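You operate a simulated robot arm through the tools that you are given. There is no shell and no other tool. Be economical: measure what you need, move in short steps, check, and stop when the job is done.

You are at the controls of a simulated robot arm. One attempt, no reset.

Task
Put things in order on the side table. At the end: the blue candle stands where the white refill bottle (marked "SOAP REFILL") stood; the white refill bottle stands where the black sink plug stood; the black sink plug stands where the clear cocoa shaker stood; the clear cocoa shaker is on the cream plate; whatever was shut is shut again. Leave all else as you found it, and nothing knocked over.
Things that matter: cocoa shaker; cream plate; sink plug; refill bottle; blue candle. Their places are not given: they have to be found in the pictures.

The check looks at the end state, three seconds after you hand in, the way a careful person would. Anything else that was tipped, shoved, dropped, spilled or broken makes it a failure.

Robot
A 7-joint arm with a two-finger parallel gripper, fixed in place. Base frame: the origin is at the foot of the arm, x ahead of it, y to its left, z up; the work surface is at about z = 0. Readings come in m, degrees, newtons and seconds.
With the tool pointing down near the work surface it reaches from about 0.22 to 0.58 m from the base axis. Its first joint turns from -66.0 to 66.0 degrees. Payload 2.5 kg.
The tool frame sits at the grasp point between the pads (the TCP): z along the fingers, y along the line on which they close. The tips reach 0.023 m beyond it. The gripper opens to 0.094 m. The fingers are 0.038 m wide and 0.01 m thick; the gripper's body (0.054 by 0.096 m) begins 0.039 m behind the TCP.
Orientation is told as [roll, pitch, yaw] about the base's x, y, z axes, in that order, counted from this pose: with the fingers straight down and closing along the base's y, the tool's x points along the base's -x, its y along +y and its z along -z.

Tools
- The arm moves only by the tool send_rows. Its argument "series" is one flat list of numbers, 7 for each row, row after row: the shift along the base's x, y, z in mm, then the turn, a rotation vector about the base's x, y, z in rad, then the opening, from 0 (shut) to 1 (fully open). In form: [x, y, z, rx, ry, rz, claw, x, y, z, rx, ry, rz, claw, ...]. A call has 1 to 20 rows; each row shifts and turns the commanded pose from where the row before left it. Rows are played at 5 a second. More than 0.05 m and 8.6 degrees between two rows, or a gripper value outside its range, and nothing of the call is played. Where a pose cannot be reached the arm comes as near as it can. A force on the tool above 40 N (or 10 N above the force at the start of the call, whichever is more), or a blocked arm, ends the call early, and 0.2 s more pass. The fingers move at their own pace (about 0.108 m/s each) and stop on an object; they squeeze with about 38 N. The grip force told is the motor's: it shows also when the fingers shut on nothing. Time passes only in rows, and 0.2 s behind the last, so rows that do not move let the fingers close. It gives the time, the measured TCP pose, the force on the tool (base axes), the opening and the grip force at its end, in the units of the frame above (readings bear some noise), and new pictures: "pictures" is both (left out), scene, wrist or none.
- Cameras (640 x 400 px; columns grow to the right, rows downward): "scene" is fixed at [0.1255, -0.4104, 0.5426]; the picture's right is [0.79, -0.61, 0.00], its down [-0.34, -0.45, -0.82] and it looks along [0.50, 0.65, -0.57] (base axes); focal length 339 px, centre (320, 200). "wrist" rides on the gripper at [-0.039, 0, -0.044] in the tool frame; the picture's right is [0.00, -1.00, 0.00], its down [0.97, 0.00, -0.24] and it looks along [0.24, 0.00, 0.97] (tool axes); focal length 218 px, centre (320, 200).
- locate(camera, pixels): for up to 12 pixels [column, row] of the newest picture of that camera ("zoom" is the newest enlarged one), the place [x, y, z] in the base frame of the surface seen there, good to about 0.002 m. No time passes.
- zoom(camera, box): a new picture of the part [left, top, right, bottom] of that camera's present view, enlarged. No time passes.
- finish_job(): hands the job in; it is judged then, once.

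Keep the steps short. Do not move on a guess: measure, check each grasp and each placing, and mend mistakes. In all there are 80 turns and 120 pictures (those below and enlarged ones count). Leave the gripper open and the arm clear of the work at the hand-in unless told otherwise, and finish with a single line.

The tools are called by a JSON object that holds its "fn" and its "kwargs". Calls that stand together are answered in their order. send_rows: Moves the arm, as the interface text tells. Its arguments: {"type":"object","properties":{"series":{"type":"array"},"pictures":{"type":"string","enum":["both","scene","wrist","none"]}},"required":["series"]} The other tools are called the same way: locate (camera, pixels) gives the place of the surface under pixels of a picture; zoom (camera, box) takes an enlarged picture of a part of a camera's view; finish_job () hands the job in.

At the start:

```text
t: 0.0
tcp_pos: [0.3151, -0.0397, 0.2498]
tool_rot: [0.1, 0.0, 0.0]
contact_force: [0.0, -0.6, -0.1]
finger_gap: 0.0941
grasp_force: 0.1
```

scene: 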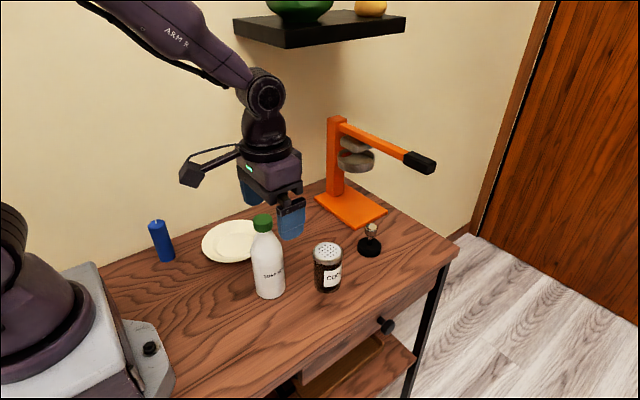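
wrist: 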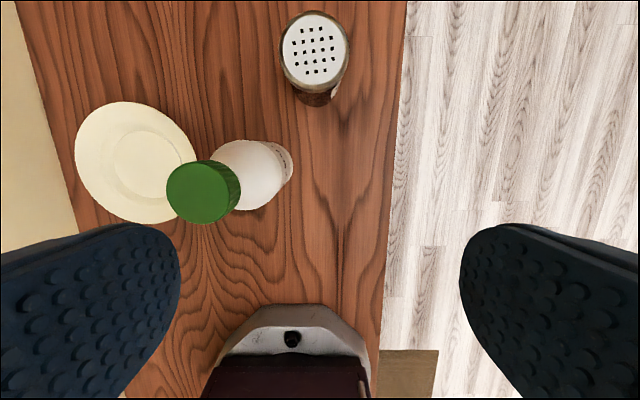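

I see the candle at about (160,240), plate (230,240), bottle (267,260), shaker (327,267) and plug (370,242). I'll enlarge the table area and measure these places.

{"fn": "zoom", "kwargs": {"camera": "scene", "box": [130, 180, 450, 380]}}

{"fn": "locate", "kwargs": {"camera": "scene", "pixels": [[158, 224], [167, 260], [228, 241], [262, 222], [269, 296], [327, 250], [328, 290], [371, 228], [369, 252], [350, 207], [366, 163], [420, 160]]}}

{"fn": "locate", "kwargs": {"camera": "wrist", "pixels": [[314, 45], [282, 45], [348, 45], [203, 192], [135, 160], [145, 165], [75, 160], [195, 170], [125, 103], [130, 222]]}}

```text
2.00 times, centred on (290, 280) of scene
```

zoom: 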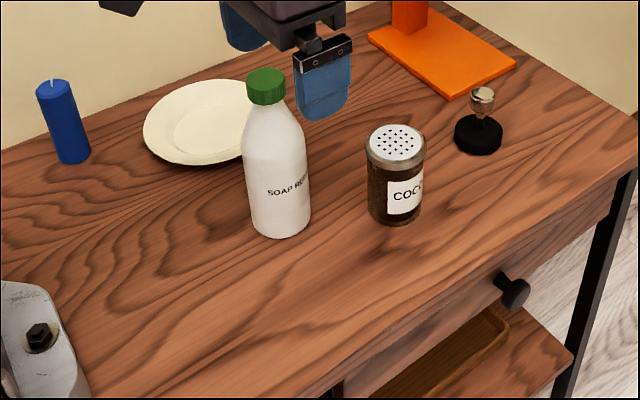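

```text
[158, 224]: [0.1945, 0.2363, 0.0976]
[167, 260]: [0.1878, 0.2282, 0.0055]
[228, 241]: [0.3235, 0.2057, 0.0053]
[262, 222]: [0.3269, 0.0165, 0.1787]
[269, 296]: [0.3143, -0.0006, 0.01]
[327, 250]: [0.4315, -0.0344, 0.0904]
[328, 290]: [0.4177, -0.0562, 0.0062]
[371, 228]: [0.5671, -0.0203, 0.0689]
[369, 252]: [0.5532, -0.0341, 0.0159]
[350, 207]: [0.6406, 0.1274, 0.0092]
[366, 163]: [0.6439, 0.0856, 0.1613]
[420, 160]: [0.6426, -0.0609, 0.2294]
```

```text
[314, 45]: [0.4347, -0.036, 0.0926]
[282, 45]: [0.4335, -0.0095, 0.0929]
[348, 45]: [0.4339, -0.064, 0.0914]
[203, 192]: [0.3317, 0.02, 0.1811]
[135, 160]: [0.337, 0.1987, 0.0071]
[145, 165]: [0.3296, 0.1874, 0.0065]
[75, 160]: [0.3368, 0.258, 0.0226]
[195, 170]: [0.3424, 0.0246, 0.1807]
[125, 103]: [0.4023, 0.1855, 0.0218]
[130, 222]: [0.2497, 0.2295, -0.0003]
```

Now finer measurements: edges of each object, the wall, the overhead shelf, and the strange box at (190,175) hanging off the arm.

{"fn": "locate", "kwargs": {"camera": "zoom", "pixels": [[482, 92], [471, 98], [493, 98], [482, 112], [457, 132], [501, 132], [478, 125], [40, 90], [76, 86], [58, 82], [57, 158], [90, 154]]}}

{"fn": "locate", "kwargs": {"camera": "zoom", "pixels": [[145, 128], [205, 163], [205, 135], [180, 90], [205, 82], [225, 85], [243, 150], [248, 180], [308, 180], [265, 105], [278, 230], [120, 145]]}}

{"fn": "locate", "kwargs": {"camera": "scene", "pixels": [[190, 175], [200, 185], [260, 42], [400, 30], [130, 200], [335, 150], [434, 165], [405, 158], [355, 165], [270, 165], [360, 140], [20, 150]]}}

{"fn": "zoom", "kwargs": {"camera": "scene", "box": [300, 100, 460, 260]}}

```text
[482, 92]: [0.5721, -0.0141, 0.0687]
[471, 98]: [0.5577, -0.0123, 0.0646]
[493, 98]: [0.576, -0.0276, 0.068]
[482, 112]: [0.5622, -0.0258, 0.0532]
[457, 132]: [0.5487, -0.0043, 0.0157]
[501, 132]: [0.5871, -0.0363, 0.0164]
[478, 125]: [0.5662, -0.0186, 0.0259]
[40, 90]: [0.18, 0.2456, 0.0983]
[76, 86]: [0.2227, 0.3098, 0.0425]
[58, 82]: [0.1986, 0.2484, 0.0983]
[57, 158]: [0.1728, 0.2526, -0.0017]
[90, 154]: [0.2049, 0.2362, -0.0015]
```

```text
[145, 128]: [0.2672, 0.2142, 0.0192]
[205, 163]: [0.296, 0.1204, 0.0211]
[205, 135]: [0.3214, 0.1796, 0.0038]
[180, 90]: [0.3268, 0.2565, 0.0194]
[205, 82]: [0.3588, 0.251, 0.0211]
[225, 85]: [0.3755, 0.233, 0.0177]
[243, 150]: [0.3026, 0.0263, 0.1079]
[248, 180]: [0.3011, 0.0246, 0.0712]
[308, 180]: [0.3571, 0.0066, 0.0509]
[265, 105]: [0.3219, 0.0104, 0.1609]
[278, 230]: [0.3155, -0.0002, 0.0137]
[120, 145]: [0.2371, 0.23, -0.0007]
```

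```text
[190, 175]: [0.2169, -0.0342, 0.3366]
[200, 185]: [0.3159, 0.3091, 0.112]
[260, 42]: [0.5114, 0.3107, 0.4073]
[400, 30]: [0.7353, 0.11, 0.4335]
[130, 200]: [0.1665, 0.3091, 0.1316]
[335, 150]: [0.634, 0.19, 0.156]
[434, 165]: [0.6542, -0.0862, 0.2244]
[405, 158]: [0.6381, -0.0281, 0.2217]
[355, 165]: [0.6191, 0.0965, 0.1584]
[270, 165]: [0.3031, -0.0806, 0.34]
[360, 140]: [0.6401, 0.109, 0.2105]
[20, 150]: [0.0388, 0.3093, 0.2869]
```

```text
2.50 times, centred on (380, 180) of scene
```

zoom: 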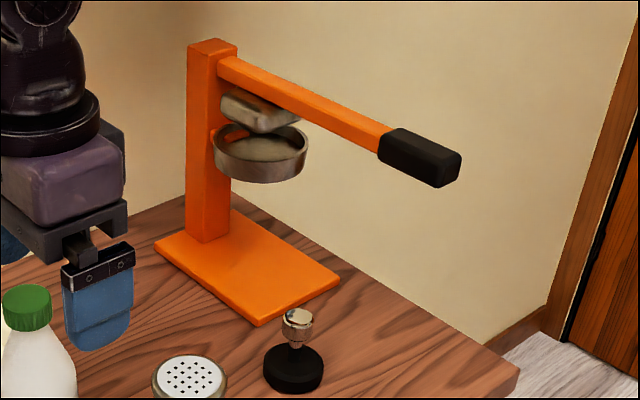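

The objects' centres come out as: shaker (0.434,-0.036), top z 0.092. Plug (0.568,-0.020), top 0.069. Bottle (0.334,0.022), top 0.181. Candle (0.190,0.247), top 0.098. Plate (0.333,0.187). A box juts about 0.1 m out on the hand's tool +x side at z 0.337, so I'll turn the hand 30° to keep it off the bottle. First I go above the shaker, still high.

{"fn": "send_rows", "kwargs": {"series": [30, 1, 0, 0, 0, 0.131, 1, 30, 1, 0, 0, 0, 0.131, 1, 30, 1, 0, 0, 0, 0.131, 1, 29, 1, 0, 0, 0, 0.131, 1, 0, 0, 0, 0, 0, 0, 1, 0, 0, 0, 0, 0, 0, 1]}}

```text
t: 1.4
tcp_pos: [0.4343, -0.0354, 0.2486]
tool_rot: [0.0, 0.0, 30.1]
contact_force: [0.2, 0.8, 0.1]
finger_gap: 0.0938
grasp_force: 0.0
```

scene: 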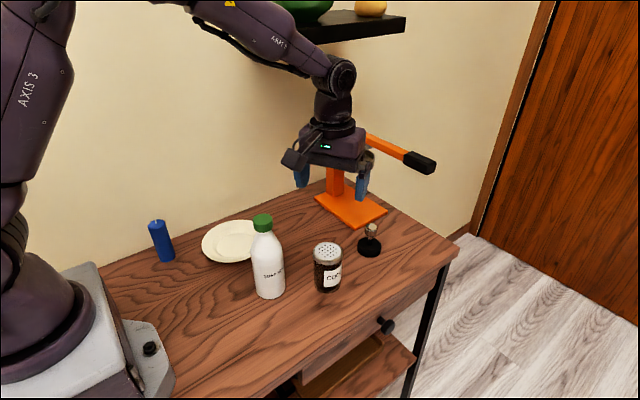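
wrist: 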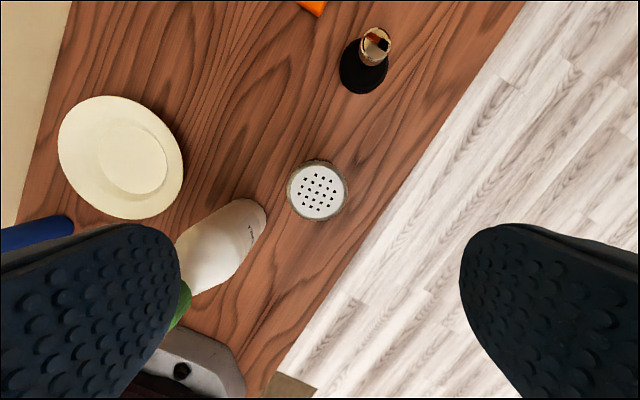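

The hand is over the shaker, whose lid shows centred at (317,190) in the wrist view. I'll measure the box on the hand, the lid, the plug and the plate before going down.

{"fn": "locate", "kwargs": {"camera": "scene", "pixels": [[292, 158], [298, 165], [285, 160], [303, 150], [300, 175], [362, 180]]}}

{"fn": "locate", "kwargs": {"camera": "wrist", "pixels": [[317, 190], [290, 190], [345, 190], [376, 42], [362, 44], [391, 42], [58, 150], [183, 170], [105, 97], [135, 219], [133, 162], [248, 201]]}}

```text
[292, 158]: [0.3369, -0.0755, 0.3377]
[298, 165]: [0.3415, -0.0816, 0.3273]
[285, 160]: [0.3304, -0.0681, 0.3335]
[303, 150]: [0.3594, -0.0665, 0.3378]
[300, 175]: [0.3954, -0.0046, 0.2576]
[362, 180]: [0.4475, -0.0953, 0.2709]
```

```text
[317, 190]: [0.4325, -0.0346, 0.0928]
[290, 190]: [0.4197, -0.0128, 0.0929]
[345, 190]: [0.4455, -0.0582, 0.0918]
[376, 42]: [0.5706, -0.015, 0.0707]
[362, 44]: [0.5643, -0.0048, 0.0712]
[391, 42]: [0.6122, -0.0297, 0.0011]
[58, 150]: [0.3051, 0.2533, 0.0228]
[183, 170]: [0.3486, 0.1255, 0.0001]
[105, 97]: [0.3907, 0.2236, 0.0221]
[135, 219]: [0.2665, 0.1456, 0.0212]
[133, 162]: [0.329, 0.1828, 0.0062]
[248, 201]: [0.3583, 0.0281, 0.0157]
```

The box stays about 0.1 m from the bottle's axis. The lid centre reads (0.4325,-0.035), so I go down to z≈0.062 with the fingers open and look.

{"fn": "send_rows", "kwargs": {"series": [-1, 0, -40, 0, 0, 0, 1, 0, 0, -40, 0, 0, 0, 1, 0, 0, -40, 0, 0, 0, 1, 0, 0, -35, 0, 0, 0, 1, 0, 0, -31, 0, 0, 0, 1, 0, 0, 0, 0, 0, 0, 1]}}

```text
t: 2.8
tcp_pos: [0.4327, -0.0339, 0.0656]
tool_rot: [0.0, 0.0, 30.1]
contact_force: [0.4, 0.3, 0.4]
finger_gap: 0.094
grasp_force: 0.1
```

scene: 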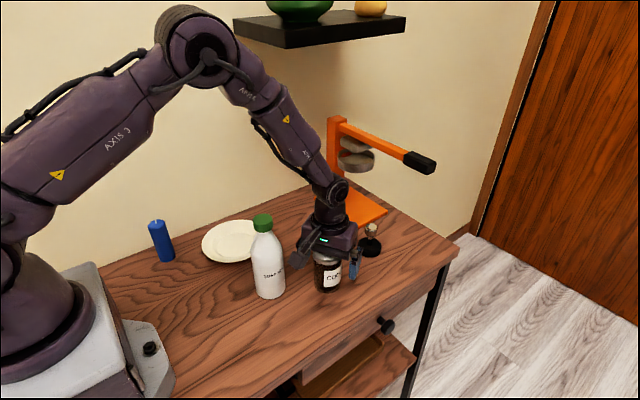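
wrist: 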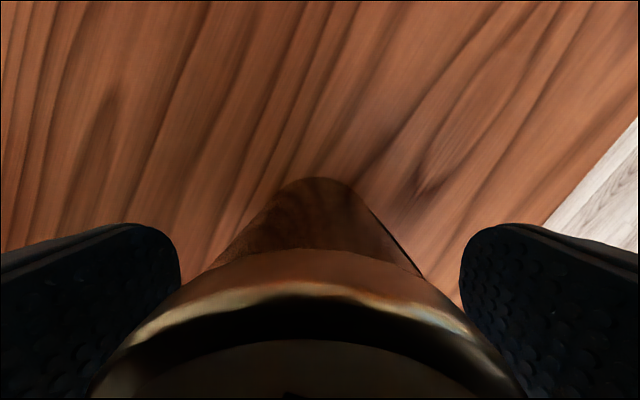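

The shaker sits centred between the pads (foot at about (318,180)). I close the fingers.

{"fn": "send_rows", "kwargs": {"series": [0, 0, 0, 0, 0, 0, 0, 0, 0, 0, 0, 0, 0, 0, 0, 0, 0, 0, 0, 0, 0, 0, 0, 0, 0, 0, 0, 0], "pictures": "none"}}

```text
t: 3.8
tcp_pos: [0.434, -0.034, 0.0652]
tool_rot: [-0.1, 0.0, 30.1]
contact_force: [0.4, -1.2, 0.1]
finger_gap: 0.0582
grasp_force: 38.2
```

Gripped at a 58 mm gap with 38 N. I lift it high, to TCP z≈0.28, so it passes over the bottle.

{"fn": "send_rows", "kwargs": {"series": [0, 0, 15, 0, 0, 0, 0, 0, 0, 40, 0, 0, 0, 0, 0, 0, 40, 0, 0, 0, 0, 0, 0, 40, 0, 0, 0, 0, 0, 0, 40, 0, 0, 0, 0, 0, 0, 40, 0, 0, 0, 0, 0, 0, 0, 0, 0, 0, 0], "pictures": "scene"}}

```text
t: 5.4
tcp_pos: [0.4346, -0.0361, 0.2816]
tool_rot: [0.1, 0.0, 30.1]
contact_force: [-0.1, 0.1, -1.7]
finger_gap: 0.0579
grasp_force: 38.7
```

scene: 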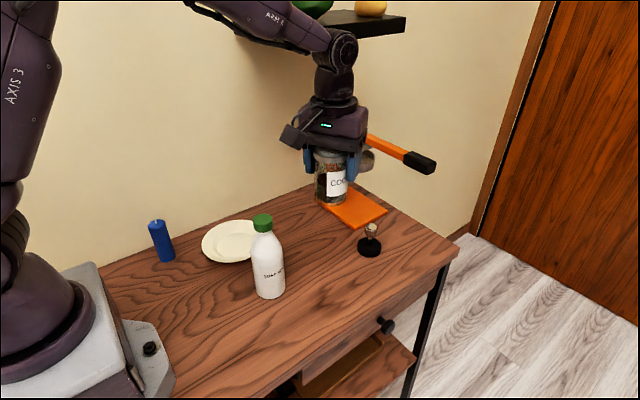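

The shaker is upright with its bottom at about 0.216, above the bottle top (0.181). I carry it across to over the plate centre (0.330,0.185).

{"fn": "send_rows", "kwargs": {"series": [-15, 31, 0, 0, 0, 0, 0, -15, 32, 0, 0, 0, 0, 0, -15, 32, 0, 0, 0, 0, 0, -15, 32, 0, 0, 0, 0, 0, -15, 32, 0, 0, 0, 0, 0, -15, 31, 0, 0, 0, 0, 0, -14, 30, 0, 0, 0, 0, 0, 0, 0, 0, 0, 0, 0, 0]}}

```text
t: 7.2
tcp_pos: [0.3314, 0.1857, 0.2796]
tool_rot: [0.0, -0.1, 30.1]
contact_force: [-0.4, -0.3, -2.9]
finger_gap: 0.0583
grasp_force: 38.7
```

scene: 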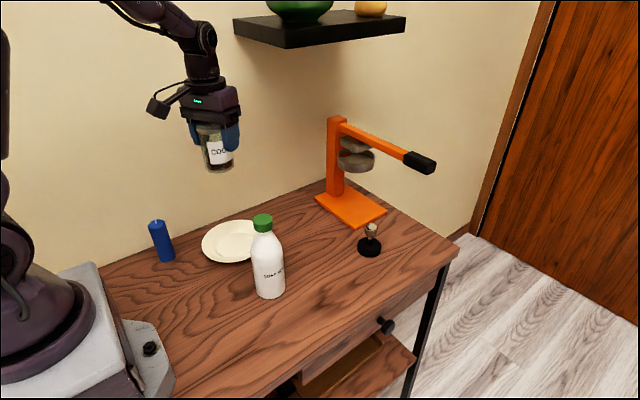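
wrist: 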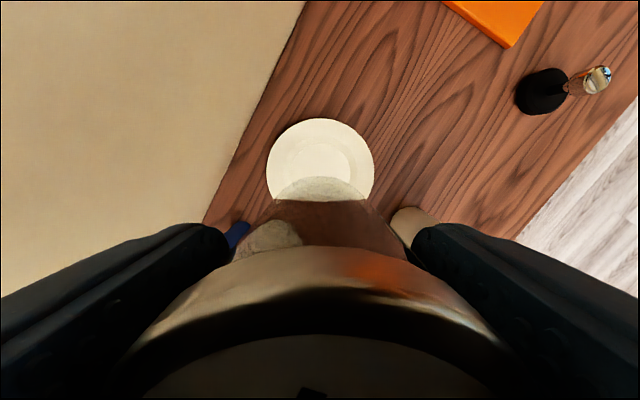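

The plate is directly below, centred at (320,160) in the wrist view, and nothing is near. I lower to about 8 mm above the plate.

{"fn": "send_rows", "kwargs": {"series": [0, 0, -40, 0, 0, 0, 0, 0, 0, -40, 0, 0, 0, 0, 0, 0, -40, 0, 0, 0, 0, 0, 0, -40, 0, 0, 0, 0, 0, 0, -28, 0, 0, 0, 0, 0, 0, -12, 0, 0, 0, 0, 0, 0, 0, 0, 0, 0, 0]}}

```text
t: 8.8
tcp_pos: [0.3301, 0.1826, 0.0795]
tool_rot: [0.0, -0.1, 30.0]
contact_force: [-0.3, -0.7, -2.0]
finger_gap: 0.0581
grasp_force: 37.6
```

scene: 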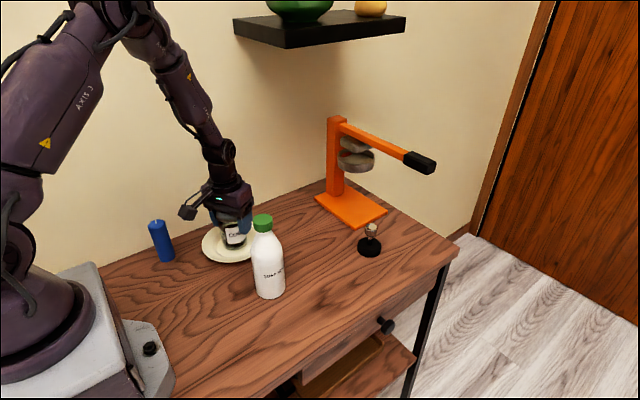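
wrist: 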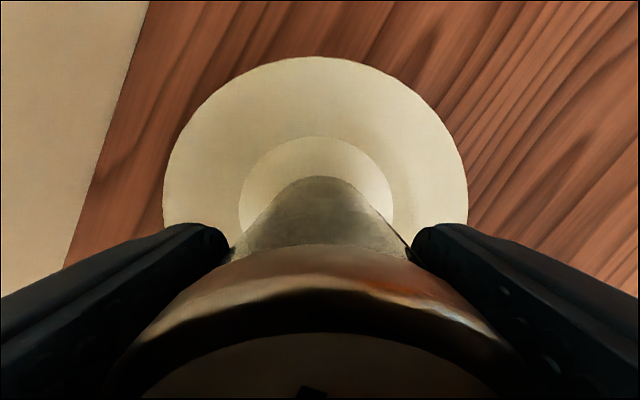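

Plate well spans columns 240–393 at about 8 mm below the shaker. I measure the well's edge against the shaker's foot to check centring.

{"fn": "locate", "kwargs": {"camera": "wrist", "pixels": [[317, 137], [318, 180], [240, 200], [393, 200], [315, 57], [164, 190], [468, 190]]}}

```text
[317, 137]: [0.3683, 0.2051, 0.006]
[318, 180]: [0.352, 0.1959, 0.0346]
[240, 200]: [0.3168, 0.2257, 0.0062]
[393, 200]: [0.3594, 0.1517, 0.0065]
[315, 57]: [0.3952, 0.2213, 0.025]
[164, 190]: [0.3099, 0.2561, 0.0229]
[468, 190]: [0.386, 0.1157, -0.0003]
```

The well centre computes to (0.331,0.184) and the shaker is at (0.330,0.183), which is good. I lower the last 8 mm or so slowly and watch the force.

{"fn": "send_rows", "kwargs": {"series": [0, 0, -3, 0, 0, 0, 0, 0, 0, -3, 0, 0, 0, 0, 0, 0, -2, 0, 0, 0, 0, 0, 0, 0, 0, 0, 0, 0, 0, 0, 0, 0, 0, 0, 0], "pictures": "none"}}

```text
t: 10.0
tcp_pos: [0.3285, 0.185, 0.0719]
tool_rot: [0.0, -0.1, 30.1]
contact_force: [-1.9, -0.9, 10.7]
finger_gap: 0.058
grasp_force: 37.8
```

The force has gone from -2 to +10.7 N, so the shaker stands on the plate. I open the fingers gently.

{"fn": "send_rows", "kwargs": {"series": [0, 0, 0, 0, 0, 0, 0.72, 0, 0, 0, 0, 0, 0, 0.8, 0, 0, 0, 0, 0, 0, 0.9, 0, 0, 0, 0, 0, 0, 0.9], "pictures": "both"}}

```text
t: 11.0
tcp_pos: [0.3294, 0.1832, 0.0706]
tool_rot: [0.1, 0.0, 30.0]
contact_force: [1.2, -0.1, 1.4]
finger_gap: 0.0847
grasp_force: 0.0
```

scene: 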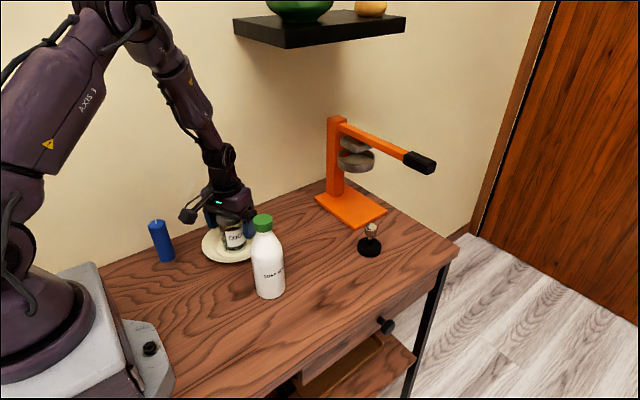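
wrist: 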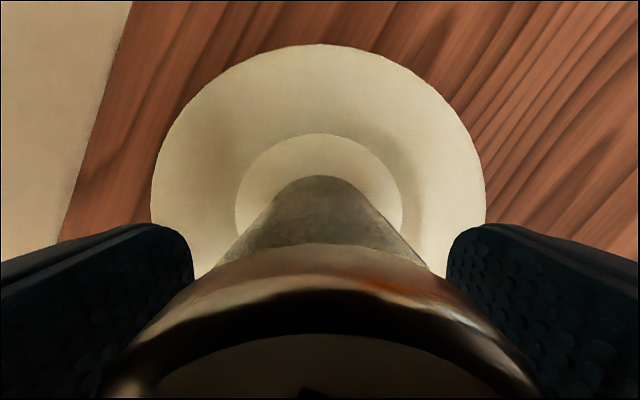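

The shaker stands free in the well. I rise straight up to z≈0.25.

{"fn": "send_rows", "kwargs": {"series": [0, 0, 20, 0, 0, 0, 0.9, 0, 0, 40, 0, 0, 0, 0.9, 0, 0, 40, 0, 0, 0, 0.9, 0, 0, 40, 0, 0, 0, 0.9, 0, 0, 40, 0, 0, 0, 0.9, 0, 0, 10, 0, 0, 0, 0.9, 15, -31, 0, 0, 0, 0, 0.9, 15, -31, 0, 0, 0, 0, 0.9, 15, -32, 0, 0, 0, 0, 0.9, 15, -32, 0, 0, 0, 0, 0.9, 15, -32, 0, 0, 0, 0, 0.9, 15, -31, 0, 0, 0, 0, 0.9, 15, -30, 0, 0, 0, 0, 0.9, 30, 3, 0, 0, 0, 0, 0.6, 30, 3, 0, 0, 0, 0, 0.6, 0, 0, 0, 0, 0, 0, 0.6]}}

```text
t: 14.4
tcp_pos: [0.4937, -0.0286, 0.2577]
tool_rot: [0.0, 0.0, 30.1]
contact_force: [0.8, 0.4, -0.9]
finger_gap: 0.0565
grasp_force: 0.1
```

scene: 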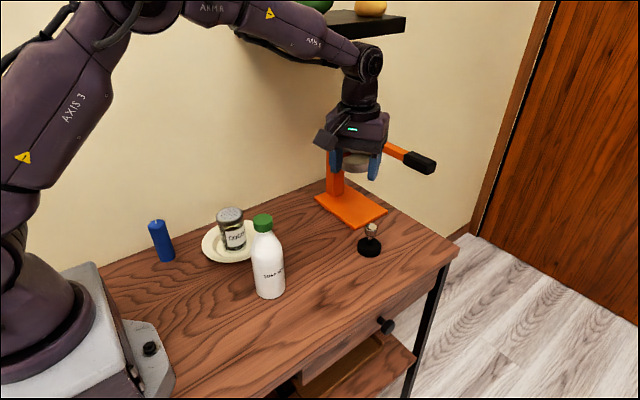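
wrist: 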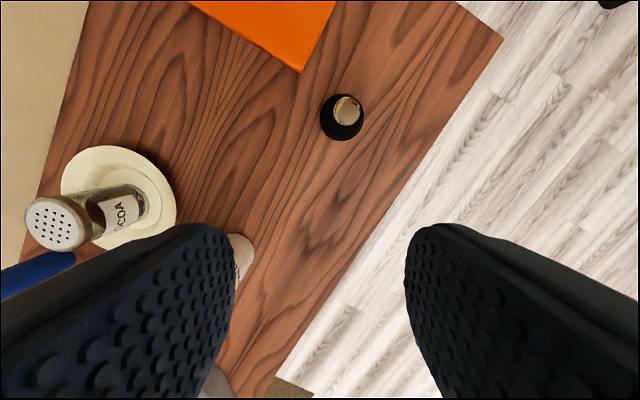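

The shaker stands on the plate. The plug is at (342,117) in the wrist view, and I measure it and the press' base corner at (302,72).

{"fn": "locate", "kwargs": {"camera": "wrist", "pixels": [[347, 110], [333, 110], [361, 110], [347, 97], [347, 123], [321, 117], [342, 139], [302, 71]]}}

{"fn": "zoom", "kwargs": {"camera": "wrist", "box": [300, 80, 384, 150]}}

```text
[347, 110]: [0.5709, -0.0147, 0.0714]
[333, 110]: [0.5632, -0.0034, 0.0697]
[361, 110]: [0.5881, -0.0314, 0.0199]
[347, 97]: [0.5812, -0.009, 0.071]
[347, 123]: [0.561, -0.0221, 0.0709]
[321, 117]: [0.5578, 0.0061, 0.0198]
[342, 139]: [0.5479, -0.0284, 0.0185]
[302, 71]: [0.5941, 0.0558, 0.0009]
```

```text
5.71 times, centred on (342, 115) of wrist
```

zoom: 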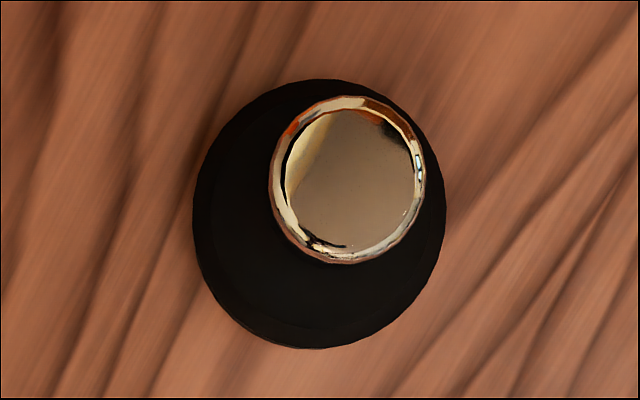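

The knob centre is (0.571,-0.0155), 28 mm across, top 0.071, and the disc top is at 0.02. I turn the hand back to yaw 0 so its slim side faces the press lever, move over the plug and come down to z≈0.13 for a check.

{"fn": "send_rows", "kwargs": {"series": [15, 3, 0, 0, 0, -0.131, 0.6, 20, 3, 0, 0, 0, -0.131, 0.6, 20, 3, 0, 0, 0, -0.131, 0.6, 22, 4, 0, 0, 0, -0.131, 0.6, 0, 0, -40, 0, 0, 0, 0.6, 0, 0, -40, 0, 0, 0, 0.6, 0, 0, -45, 0, 0, 0, 0.6, 0, 0, 0, 0, 0, 0, 0.6]}}

```text
t: 16.2
tcp_pos: [0.571, -0.0166, 0.1375]
tool_rot: [0.0, 0.0, 0.1]
contact_force: [-0.8, -0.5, 0.3]
finger_gap: 0.0564
grasp_force: 0.0
```

scene: 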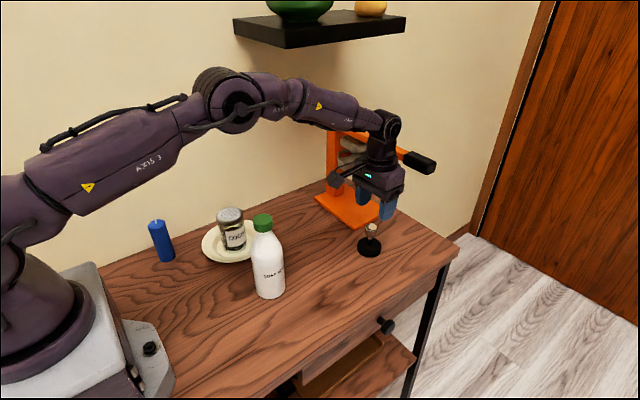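
wrist: 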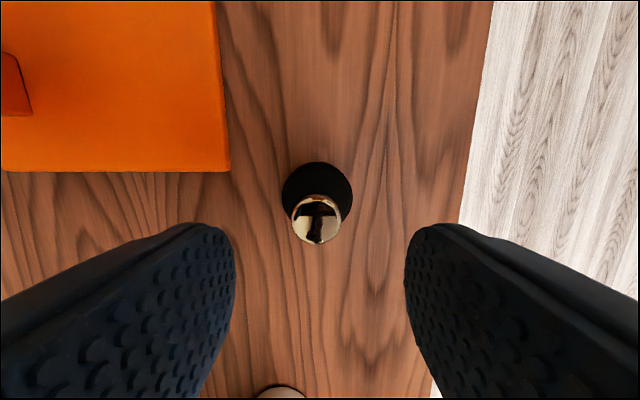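

No contact. The knob shows at (317,220), between the pads. I measure it and look closely at the lever clearance.

{"fn": "locate", "kwargs": {"camera": "wrist", "pixels": [[293, 218], [341, 218], [317, 196], [317, 243], [317, 163], [283, 190], [352, 190]]}}

{"fn": "zoom", "kwargs": {"camera": "scene", "box": [310, 90, 450, 260]}}

```text
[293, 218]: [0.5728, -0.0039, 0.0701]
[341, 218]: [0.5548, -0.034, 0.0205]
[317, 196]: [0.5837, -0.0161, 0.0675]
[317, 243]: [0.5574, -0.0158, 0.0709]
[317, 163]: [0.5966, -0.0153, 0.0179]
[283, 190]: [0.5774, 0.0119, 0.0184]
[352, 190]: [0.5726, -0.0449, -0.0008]
```

```text
2.35 times, centred on (380, 175) of scene
```

zoom: 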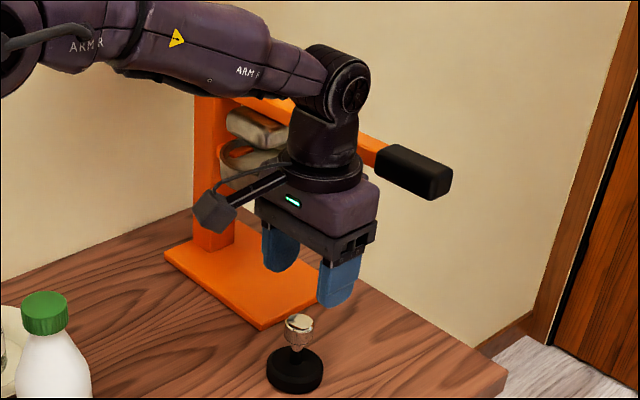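

Knob centre confirmed at (0.5705,-0.0157), and the hand is in front of the lever. I lower to z≈0.053.

{"fn": "send_rows", "kwargs": {"series": [0, 1, -30, 0, 0, 0, 0.6, 0, 0, -30, 0, 0, 0, 0.6, 0, 0, -24, 0, 0, 0, 0.6, 0, 0, 0, 0, 0, 0, 0.6]}}

```text
t: 17.2
tcp_pos: [0.5732, -0.0152, 0.0515]
tool_rot: [0.0, 0.0, 0.2]
contact_force: [-0.2, -0.2, -0.5]
finger_gap: 0.0565
grasp_force: 0.1
```

scene: 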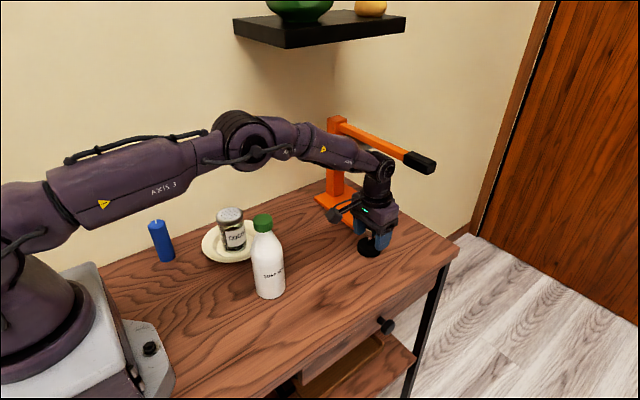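
wrist: 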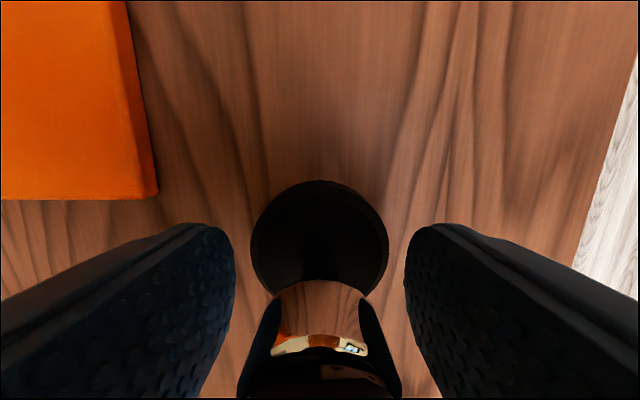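

The knob is centred between the pads, with nothing touching. I close.

{"fn": "send_rows", "kwargs": {"series": [0, 0, 0, 0, 0, 0, 0, 0, 0, 0, 0, 0, 0, 0, 0, 0, 0, 0, 0, 0, 0, 0, 0, 0, 0, 0, 0, 0], "pictures": "none"}}

```text
t: 18.2
tcp_pos: [0.572, -0.0152, 0.0516]
tool_rot: [0.0, 0.1, 0.1]
contact_force: [0.0, 0.4, 0.5]
finger_gap: 0.0268
grasp_force: 39.1
```

Gripped at 27 mm. I lift 90 mm, then carry back to (0.434,-0.035) while turning to yaw 30° early.

{"fn": "send_rows", "kwargs": {"series": [0, 0, 15, 0, 0, 0, 0, 0, 0, 35, 0, 0, 0, 0, 0, 0, 40, 0, 0, 0, 0, -30, -4, 0, 0, 0, 0.131, 0, -30, -4, 0, 0, 0, 0.131, 0, -30, -4, 0, 0, 0, 0.131, 0, -25, -4, 0, 0, 0, 0.131, 0, -23, -4, 0, 0, 0, 0, 0, 0, 0, 0, 0, 0, 0, 0]}}

```text
t: 20.2
tcp_pos: [0.4332, -0.0338, 0.1413]
tool_rot: [0.1, 0.0, 30.1]
contact_force: [-0.2, 0.7, 0.4]
finger_gap: 0.0269
grasp_force: 38.1
```

scene: 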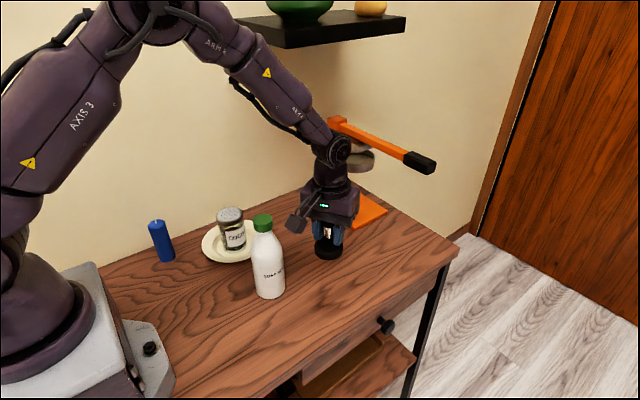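
wrist: 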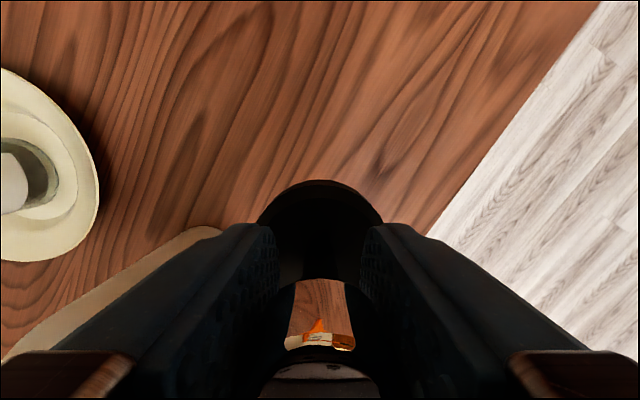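

The plug is held upright. I lower to about 5 mm above the table at the shaker's old place.

{"fn": "send_rows", "kwargs": {"series": [0, -1, -35, 0, 0, 0, 0, 0, 0, -35, 0, 0, 0, 0, 0, 0, -14, 0, 0, 0, 0, 0, 0, -3, 0, 0, 0, 0, 0, 0, -3, 0, 0, 0, 0, 0, 0, 0, 0, 0, 0, 0], "pictures": "scene"}}

```text
t: 21.6
tcp_pos: [0.4348, -0.0347, 0.0532]
tool_rot: [0.0, 0.0, 30.2]
contact_force: [0.5, 0.5, -1.5]
finger_gap: 0.0268
grasp_force: 37.9
```

scene: 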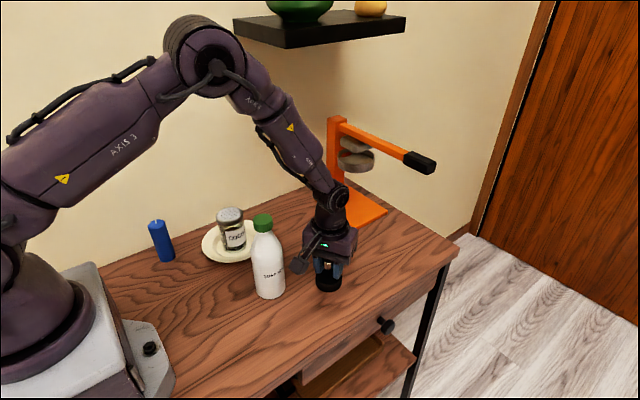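

No contact yet at z 0.0532. The grasp was at 0.0516, so I go down 2 mm more.

{"fn": "send_rows", "kwargs": {"series": [0, 0, -1, 0, 0, 0, 0, 0, 0, -1, 0, 0, 0, 0, 0, 0, 0, 0, 0, 0, 0], "pictures": "none"}}

```text
t: 22.4
tcp_pos: [0.4351, -0.0354, 0.0509]
tool_rot: [0.0, -0.1, 30.0]
contact_force: [-6.7, 3.0, 22.3]
finger_gap: 0.0267
grasp_force: 38.0
```

Force 22 N, so it is standing on the table. I ease up 1 mm and open.

{"fn": "send_rows", "kwargs": {"series": [0, 0, 1, 0, 0, 0, 0, 0, 0, 0, 0, 0, 0, 0.35, 0, 0, 0, 0, 0, 0, 0.5, 0, 0, 0, 0, 0, 0, 0.6, 0, 0, 0, 0, 0, 0, 0.6], "pictures": "wrist"}}

```text
t: 23.6
tcp_pos: [0.435, -0.0371, 0.0516]
tool_rot: [0.0, 0.1, 30.1]
contact_force: [0.5, 0.0, -0.4]
finger_gap: 0.0563
grasp_force: 0.1
```

wrist: 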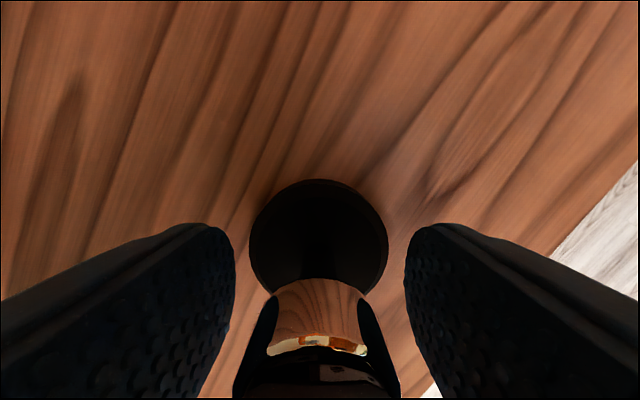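

The plug stands upright and free. I rise to z≈0.27 and go over the bottle at (0.334,0.022), turning back to yaw 0.

{"fn": "send_rows", "kwargs": {"series": [0, 0, 20, 0, 0, 0, 0.6, 0, 0, 40, 0, 0, 0, 0.6, 0, 0, 40, 0, 0, 0, 0.6, 0, 0, 40, 0, 0, 0, 0.6, 0, 0, 40, 0, 0, 0, 0.6, 0, 0, 38, 0, 0, 0, 0.6, -25, 14, 0, 0, 0, -0.131, 0.7, -25, 15, 0, 0, 0, -0.131, 0.8, -25, 15, 0, 0, 0, -0.131, 0.8, -26, 14, 0, 0, 0, -0.131, 0.8, 0, 0, 0, 0, 0, 0, 0.8]}}

```text
t: 26.0
tcp_pos: [0.3346, 0.0225, 0.2695]
tool_rot: [0.1, 0.0, -0.1]
contact_force: [-1.1, -0.8, 0.4]
finger_gap: 0.0751
grasp_force: 0.0
```

scene: 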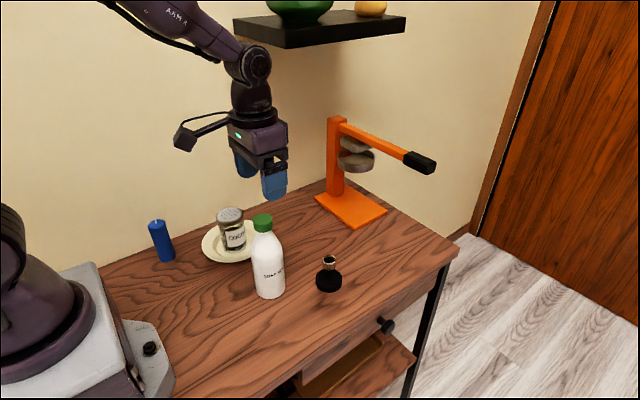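
wrist: 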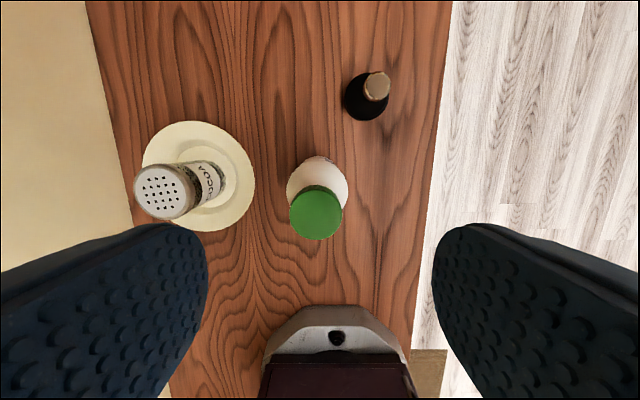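

The cap is at (316,212) in the wrist view. I measure its edges and the bottle's profile.

{"fn": "locate", "kwargs": {"camera": "wrist", "pixels": [[316, 212], [291, 211], [342, 211], [317, 187], [316, 239], [318, 158], [288, 188], [347, 180], [375, 86], [364, 98]]}}

{"fn": "zoom", "kwargs": {"camera": "scene", "box": [215, 205, 315, 305]}}

```text
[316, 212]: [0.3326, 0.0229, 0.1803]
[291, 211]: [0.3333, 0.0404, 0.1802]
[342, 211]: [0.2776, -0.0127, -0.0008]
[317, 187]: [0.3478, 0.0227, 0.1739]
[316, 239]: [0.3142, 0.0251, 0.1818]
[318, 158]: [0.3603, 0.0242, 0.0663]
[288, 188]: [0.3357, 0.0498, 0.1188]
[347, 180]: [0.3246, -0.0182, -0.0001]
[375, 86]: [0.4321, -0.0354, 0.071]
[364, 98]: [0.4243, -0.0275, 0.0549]
```

```text
4.00 times, centred on (265, 255) of scene
```

zoom: 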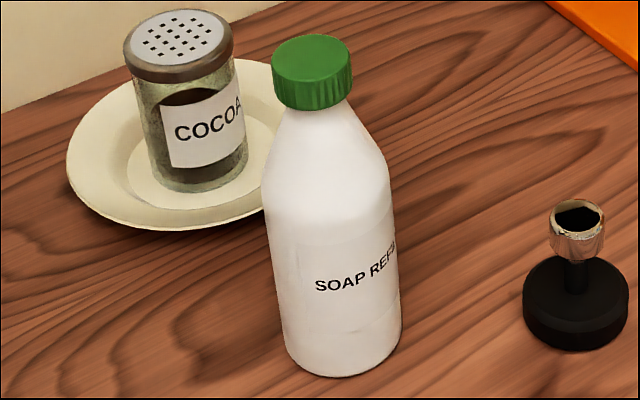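

{"fn": "locate", "kwargs": {"camera": "zoom", "pixels": [[312, 75], [312, 100], [312, 108], [312, 115], [312, 130], [312, 150], [312, 180], [272, 180], [385, 170], [340, 373]]}}

```text
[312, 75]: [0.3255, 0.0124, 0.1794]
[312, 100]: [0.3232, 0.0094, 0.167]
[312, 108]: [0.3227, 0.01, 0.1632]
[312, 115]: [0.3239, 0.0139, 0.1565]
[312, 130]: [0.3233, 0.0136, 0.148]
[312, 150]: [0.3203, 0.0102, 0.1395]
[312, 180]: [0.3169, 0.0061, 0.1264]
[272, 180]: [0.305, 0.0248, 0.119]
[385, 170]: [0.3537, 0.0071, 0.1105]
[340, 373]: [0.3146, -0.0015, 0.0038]
```

The cap runs z 0.161–0.181 with radius 18 mm. Below it the neck is narrower, and the shoulder widens under about 0.14. I'll take the cap at TCP z 0.170, tips at 0.147, and go down there.

{"fn": "send_rows", "kwargs": {"series": [-2, 0, -35, 0, 0, 0, 0.8, 0, 0, -35, 0, 0, 0, 0.8, 0, 0, -29, 0, 0, 0, 0.8, 0, 0, 0, 0, 0, 0, 0.8]}}

```text
t: 27.0
tcp_pos: [0.3311, 0.021, 0.1725]
tool_rot: [0.0, 0.0, 0.0]
contact_force: [0.2, -0.3, -0.2]
finger_gap: 0.0751
grasp_force: 0.1
```

scene: 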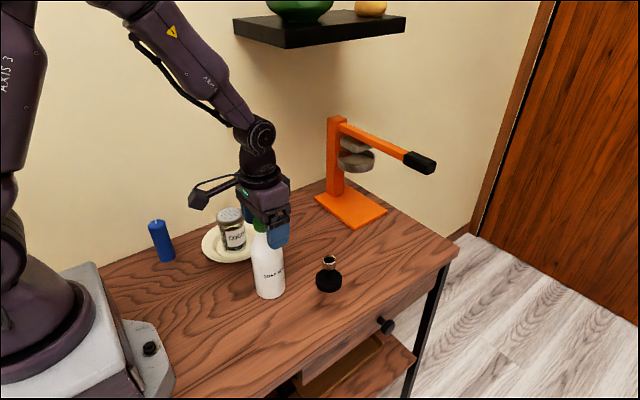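
wrist: 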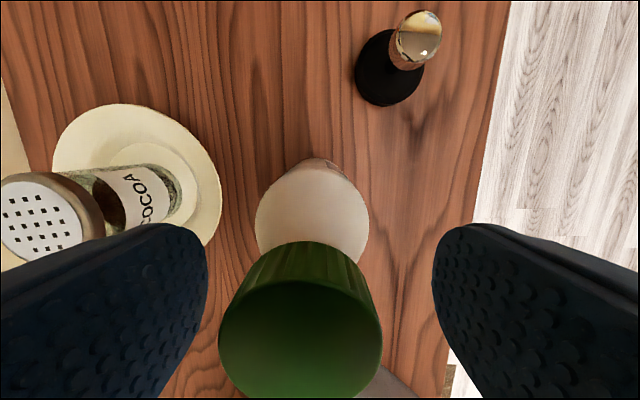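

The cap sits about 2–3 mm to the left (column 301), so I shift +2 mm in y and then close slowly.

{"fn": "send_rows", "kwargs": {"series": [0, 2, -1, 0, 0, 0, 0.8, 0, 0, 0, 0, 0, 0, 0.6, 0, 0, 0, 0, 0, 0, 0.5], "pictures": "wrist"}}

```text
t: 27.8
tcp_pos: [0.3333, 0.0229, 0.17]
tool_rot: [0.0, -0.1, 0.0]
contact_force: [0.1, 0.5, -1.0]
finger_gap: 0.0471
grasp_force: 0.0
```

wrist: 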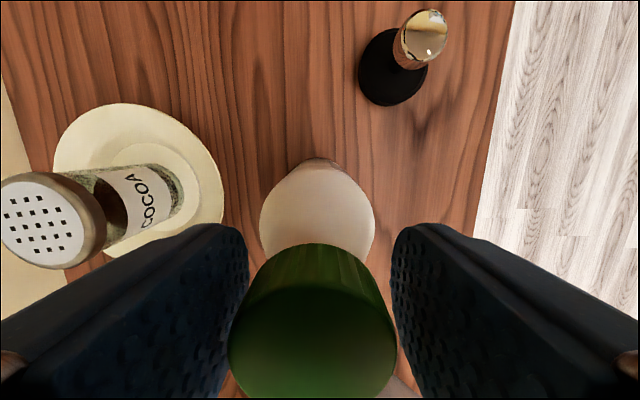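

The cap is nearly centred now (about column 313). I close fully and give a 15 mm test lift.

{"fn": "send_rows", "kwargs": {"series": [0, 1, 0, 0, 0, 0, 0.5, 0, 0, 0, 0, 0, 0, 0, 0, 0, 0, 0, 0, 0, 0, 0, 0, 0, 0, 0, 0, 0, 0, 0, 0, 0, 0, 0, 0], "pictures": "none"}}

```text
t: 29.0
tcp_pos: [0.3321, 0.0255, 0.1697]
tool_rot: [0.0, 0.0, 0.0]
contact_force: [0.0, 0.7, 0.3]
finger_gap: 0.0339
grasp_force: 38.3
```

Gripped at 34 mm. The grasp height is z 0.170, and I make the test lift.

{"fn": "send_rows", "kwargs": {"series": [0, 0, 8, 0, 0, 0, 0, 0, 0, 12, 0, 0, 0, 0, 0, 0, 0, 0, 0, 0, 0, 0, 0, 0, 0, 0, 0, 0]}}

```text
t: 30.0
tcp_pos: [0.332, 0.0246, 0.1908]
tool_rot: [0.0, 0.0, 0.1]
contact_force: [0.2, 0.4, -2.6]
finger_gap: 0.0341
grasp_force: 37.9
```

scene: 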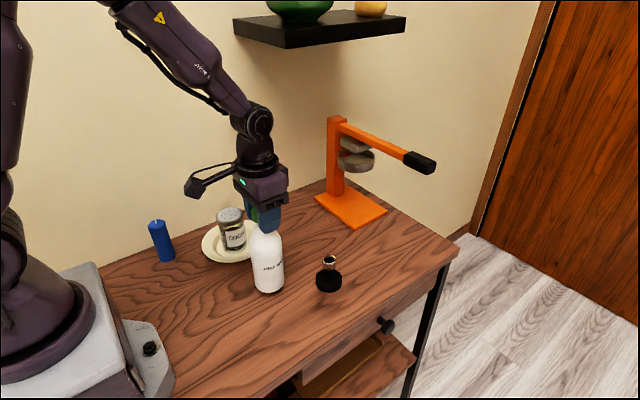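
wrist: 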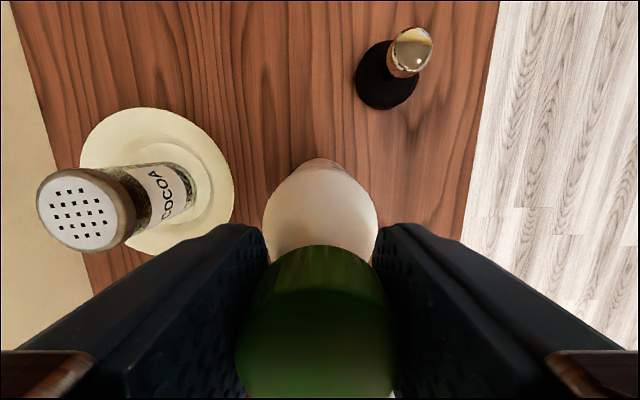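

Held and hanging upright. I raise 20 mm more and go round the plug on its +y side toward (0.557,0.005), stopping short for a check.

{"fn": "send_rows", "kwargs": {"series": [0, 0, 22, 0, 0, 0, 0, 25, 9, 0, 0, 0, 0, 0, 25, 9, 0, 0, 0, 0, 0, 25, 9, 0, 0, 0, 0, 0, 25, 9, 0, 0, 0, 0, 0, 25, -4, 0, 0, 0, 0, 0, 25, -6, 0, 0, 0, 0, 0, 25, -15, 0, 0, 0, 0, 0, 25, -15, 0, 0, 0, 0, 0, 15, -12, 0, 0, 0, 0, 0, 0, 0, 0, 0, 0, 0, 0]}}

```text
t: 32.4
tcp_pos: [0.5491, 0.0091, 0.2085]
tool_rot: [0.0, 0.1, 0.1]
contact_force: [0.4, 0.6, -3.6]
finger_gap: 0.0339
grasp_force: 37.8
```

scene: 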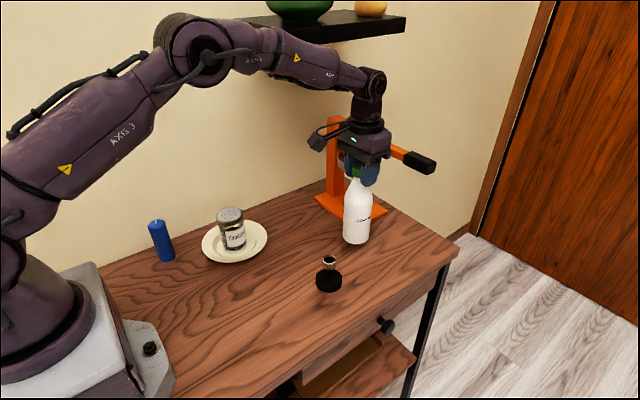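
wrist: 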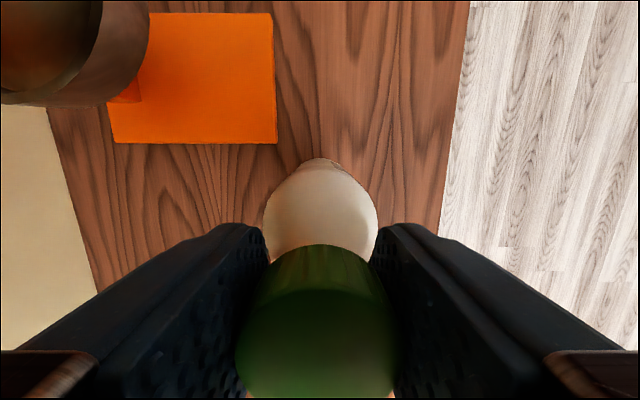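

All clear; the lever is behind the hand. I move the remaining (+21,-24) mm and lower to about z 0.176.

{"fn": "send_rows", "kwargs": {"series": [7, -9, 0, 0, 0, 0, 0, 7, -8, 0, 0, 0, 0, 0, 7, -7, 0, 0, 0, 0, 0, 0, 0, -15, 0, 0, 0, 0, 0, 0, -12, 0, 0, 0, 0, 0, 0, -6, 0, 0, 0, 0, 0, 0, 0, 0, 0, 0, 0]}}

```text
t: 34.0
tcp_pos: [0.5658, -0.0141, 0.178]
tool_rot: [0.0, -0.1, 0.1]
contact_force: [0.7, -0.6, -3.7]
finger_gap: 0.0337
grasp_force: 37.6
```

scene: 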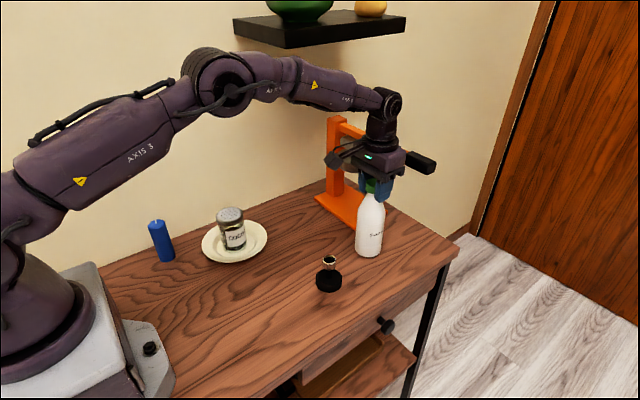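
wrist: 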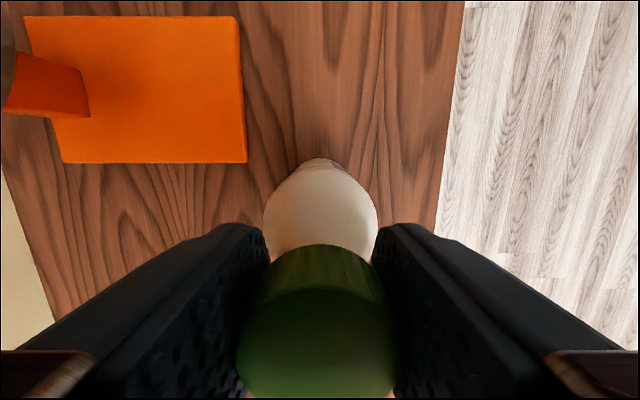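

I nudge +3 mm in x and -1 in y, then lower the last 8 mm slowly.

{"fn": "send_rows", "kwargs": {"series": [3, -1, 0, 0, 0, 0, 0, 0, 0, -3, 0, 0, 0, 0, 0, 0, -3, 0, 0, 0, 0, 0, 0, -1, 0, 0, 0, 0, 0, 0, 0, 0, 0, 0, 0], "pictures": "none"}}

```text
t: 35.2
tcp_pos: [0.5697, -0.0166, 0.1709]
tool_rot: [-0.1, 0.0, -0.1]
contact_force: [-0.7, 0.6, -1.9]
finger_gap: 0.0337
grasp_force: 38.3
```

Still hanging at -1.9 N. I go 1 mm at a time.

{"fn": "send_rows", "kwargs": {"series": [0, 0, -1, 0, 0, 0, 0, 0, 0, -0.5, 0, 0, 0, 0, 0, 0, 0, 0, 0, 0, 0], "pictures": "none"}}

```text
t: 36.0
tcp_pos: [0.5689, -0.0159, 0.1704]
tool_rot: [0.0, 0.0, 0.0]
contact_force: [1.1, -0.3, 2.9]
finger_gap: 0.0336
grasp_force: 38.5
```

Contact (+2.9 N): the bottle stands. I open gradually.

{"fn": "send_rows", "kwargs": {"series": [0, 0, -0.3, 0, 0, 0, 0, 0, 0, 0, 0, 0, 0, 0.42, 0, 0, 0, 0, 0, 0, 0.5, 0, 0, 0, 0, 0, 0, 0.6, 0, 0, 0, 0, 0, 0, 0.7, 0, 0, 0, 0, 0, 0, 0.7]}}

```text
t: 37.4
tcp_pos: [0.5684, -0.0162, 0.17]
tool_rot: [0.0, -0.1, 0.0]
contact_force: [0.8, 0.8, -0.2]
finger_gap: 0.0658
grasp_force: 0.1
```

scene: 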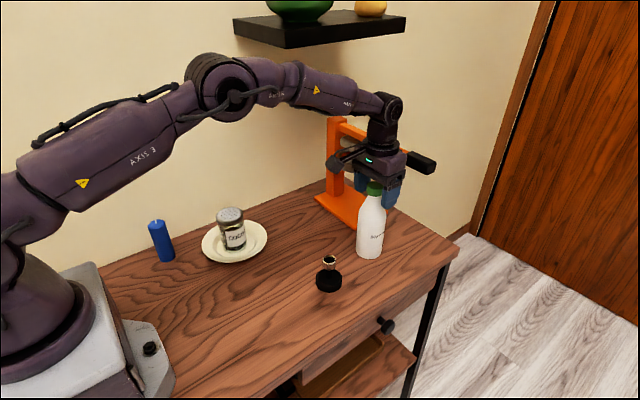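
wrist: 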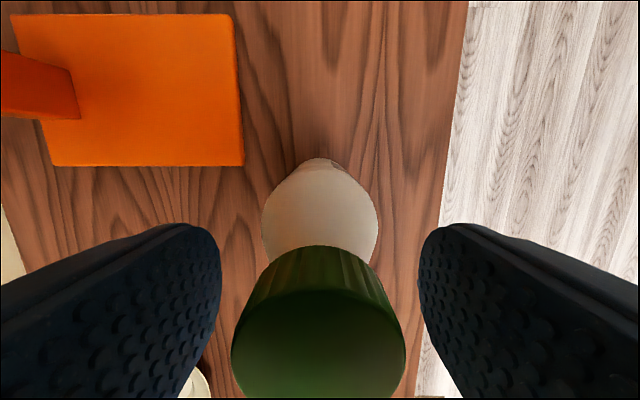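

The bottle stands free. I rise straight up 90 mm and draw back from the press.

{"fn": "send_rows", "kwargs": {"series": [0, 0, 20, 0, 0, 0, 0.7, 0, 0, 35, 0, 0, 0, 0.7, 0, 0, 35, 0, 0, 0, 0.7, -40, 0, 0, 0, 0, 0, 0.7, -40, 0, 0, 0, 0, 0, 0.7, -40, 0, 0, 0, 0, 0, 0.7, -40, 0, 0, 0, 0, 0, 0.7, -35, 10, 0, 0, 0, 0, 0.7, -30, 20, 0, 0, 0, 0.13, 0.7, -30, 25, 0, 0, 0, 0.13, 0.7, -25, 30, 0, 0, 0, 0.13, 0.7, -25, 35, 0, 0, 0, 0.13, 0.7, -25, 35, 0, 0, 0, 0.13, 0.7, -25, 40, 0, 0, 0, 0.13, 0.7, -20, 40, 0, 0, 0, 0.06, 0.7, -3, 27, 0, 0, 0, 0, 0.7, 0, 0, 0, 0, 0, 0, 0.7]}}

```text
t: 41.0
tcp_pos: [0.1907, 0.2482, 0.2585]
tool_rot: [0.0, -0.1, 48.2]
contact_force: [-0.8, -0.9, -0.3]
finger_gap: 0.0659
grasp_force: 0.0
```

scene: 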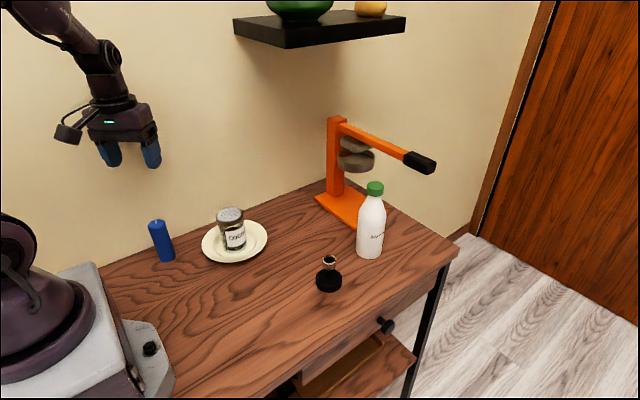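
wrist: 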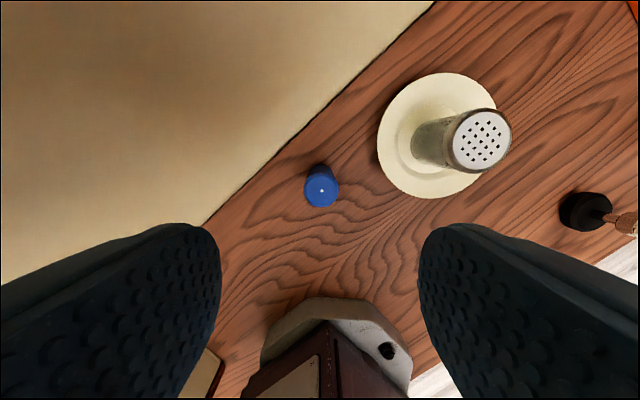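

The bottle, plug and shaker all stand upright. The candle is at (321,188) in the wrist view, and I measure it.

{"fn": "locate", "kwargs": {"camera": "wrist", "pixels": [[321, 190], [306, 189], [337, 189], [321, 206], [321, 173], [321, 166], [375, 130], [220, 200]]}}

{"fn": "locate", "kwargs": {"camera": "scene", "pixels": [[375, 188], [369, 252], [357, 235], [385, 235], [330, 259], [328, 288]]}}

```text
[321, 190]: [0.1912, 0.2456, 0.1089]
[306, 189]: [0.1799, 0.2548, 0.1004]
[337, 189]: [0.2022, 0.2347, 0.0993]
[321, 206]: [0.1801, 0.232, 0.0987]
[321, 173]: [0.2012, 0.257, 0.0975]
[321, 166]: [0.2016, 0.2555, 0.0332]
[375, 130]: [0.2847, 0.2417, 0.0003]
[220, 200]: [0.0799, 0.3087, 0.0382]
```

```text
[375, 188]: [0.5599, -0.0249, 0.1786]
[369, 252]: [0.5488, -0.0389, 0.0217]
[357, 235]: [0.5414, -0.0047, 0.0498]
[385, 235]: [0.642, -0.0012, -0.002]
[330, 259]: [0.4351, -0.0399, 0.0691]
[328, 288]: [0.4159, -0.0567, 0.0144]
```

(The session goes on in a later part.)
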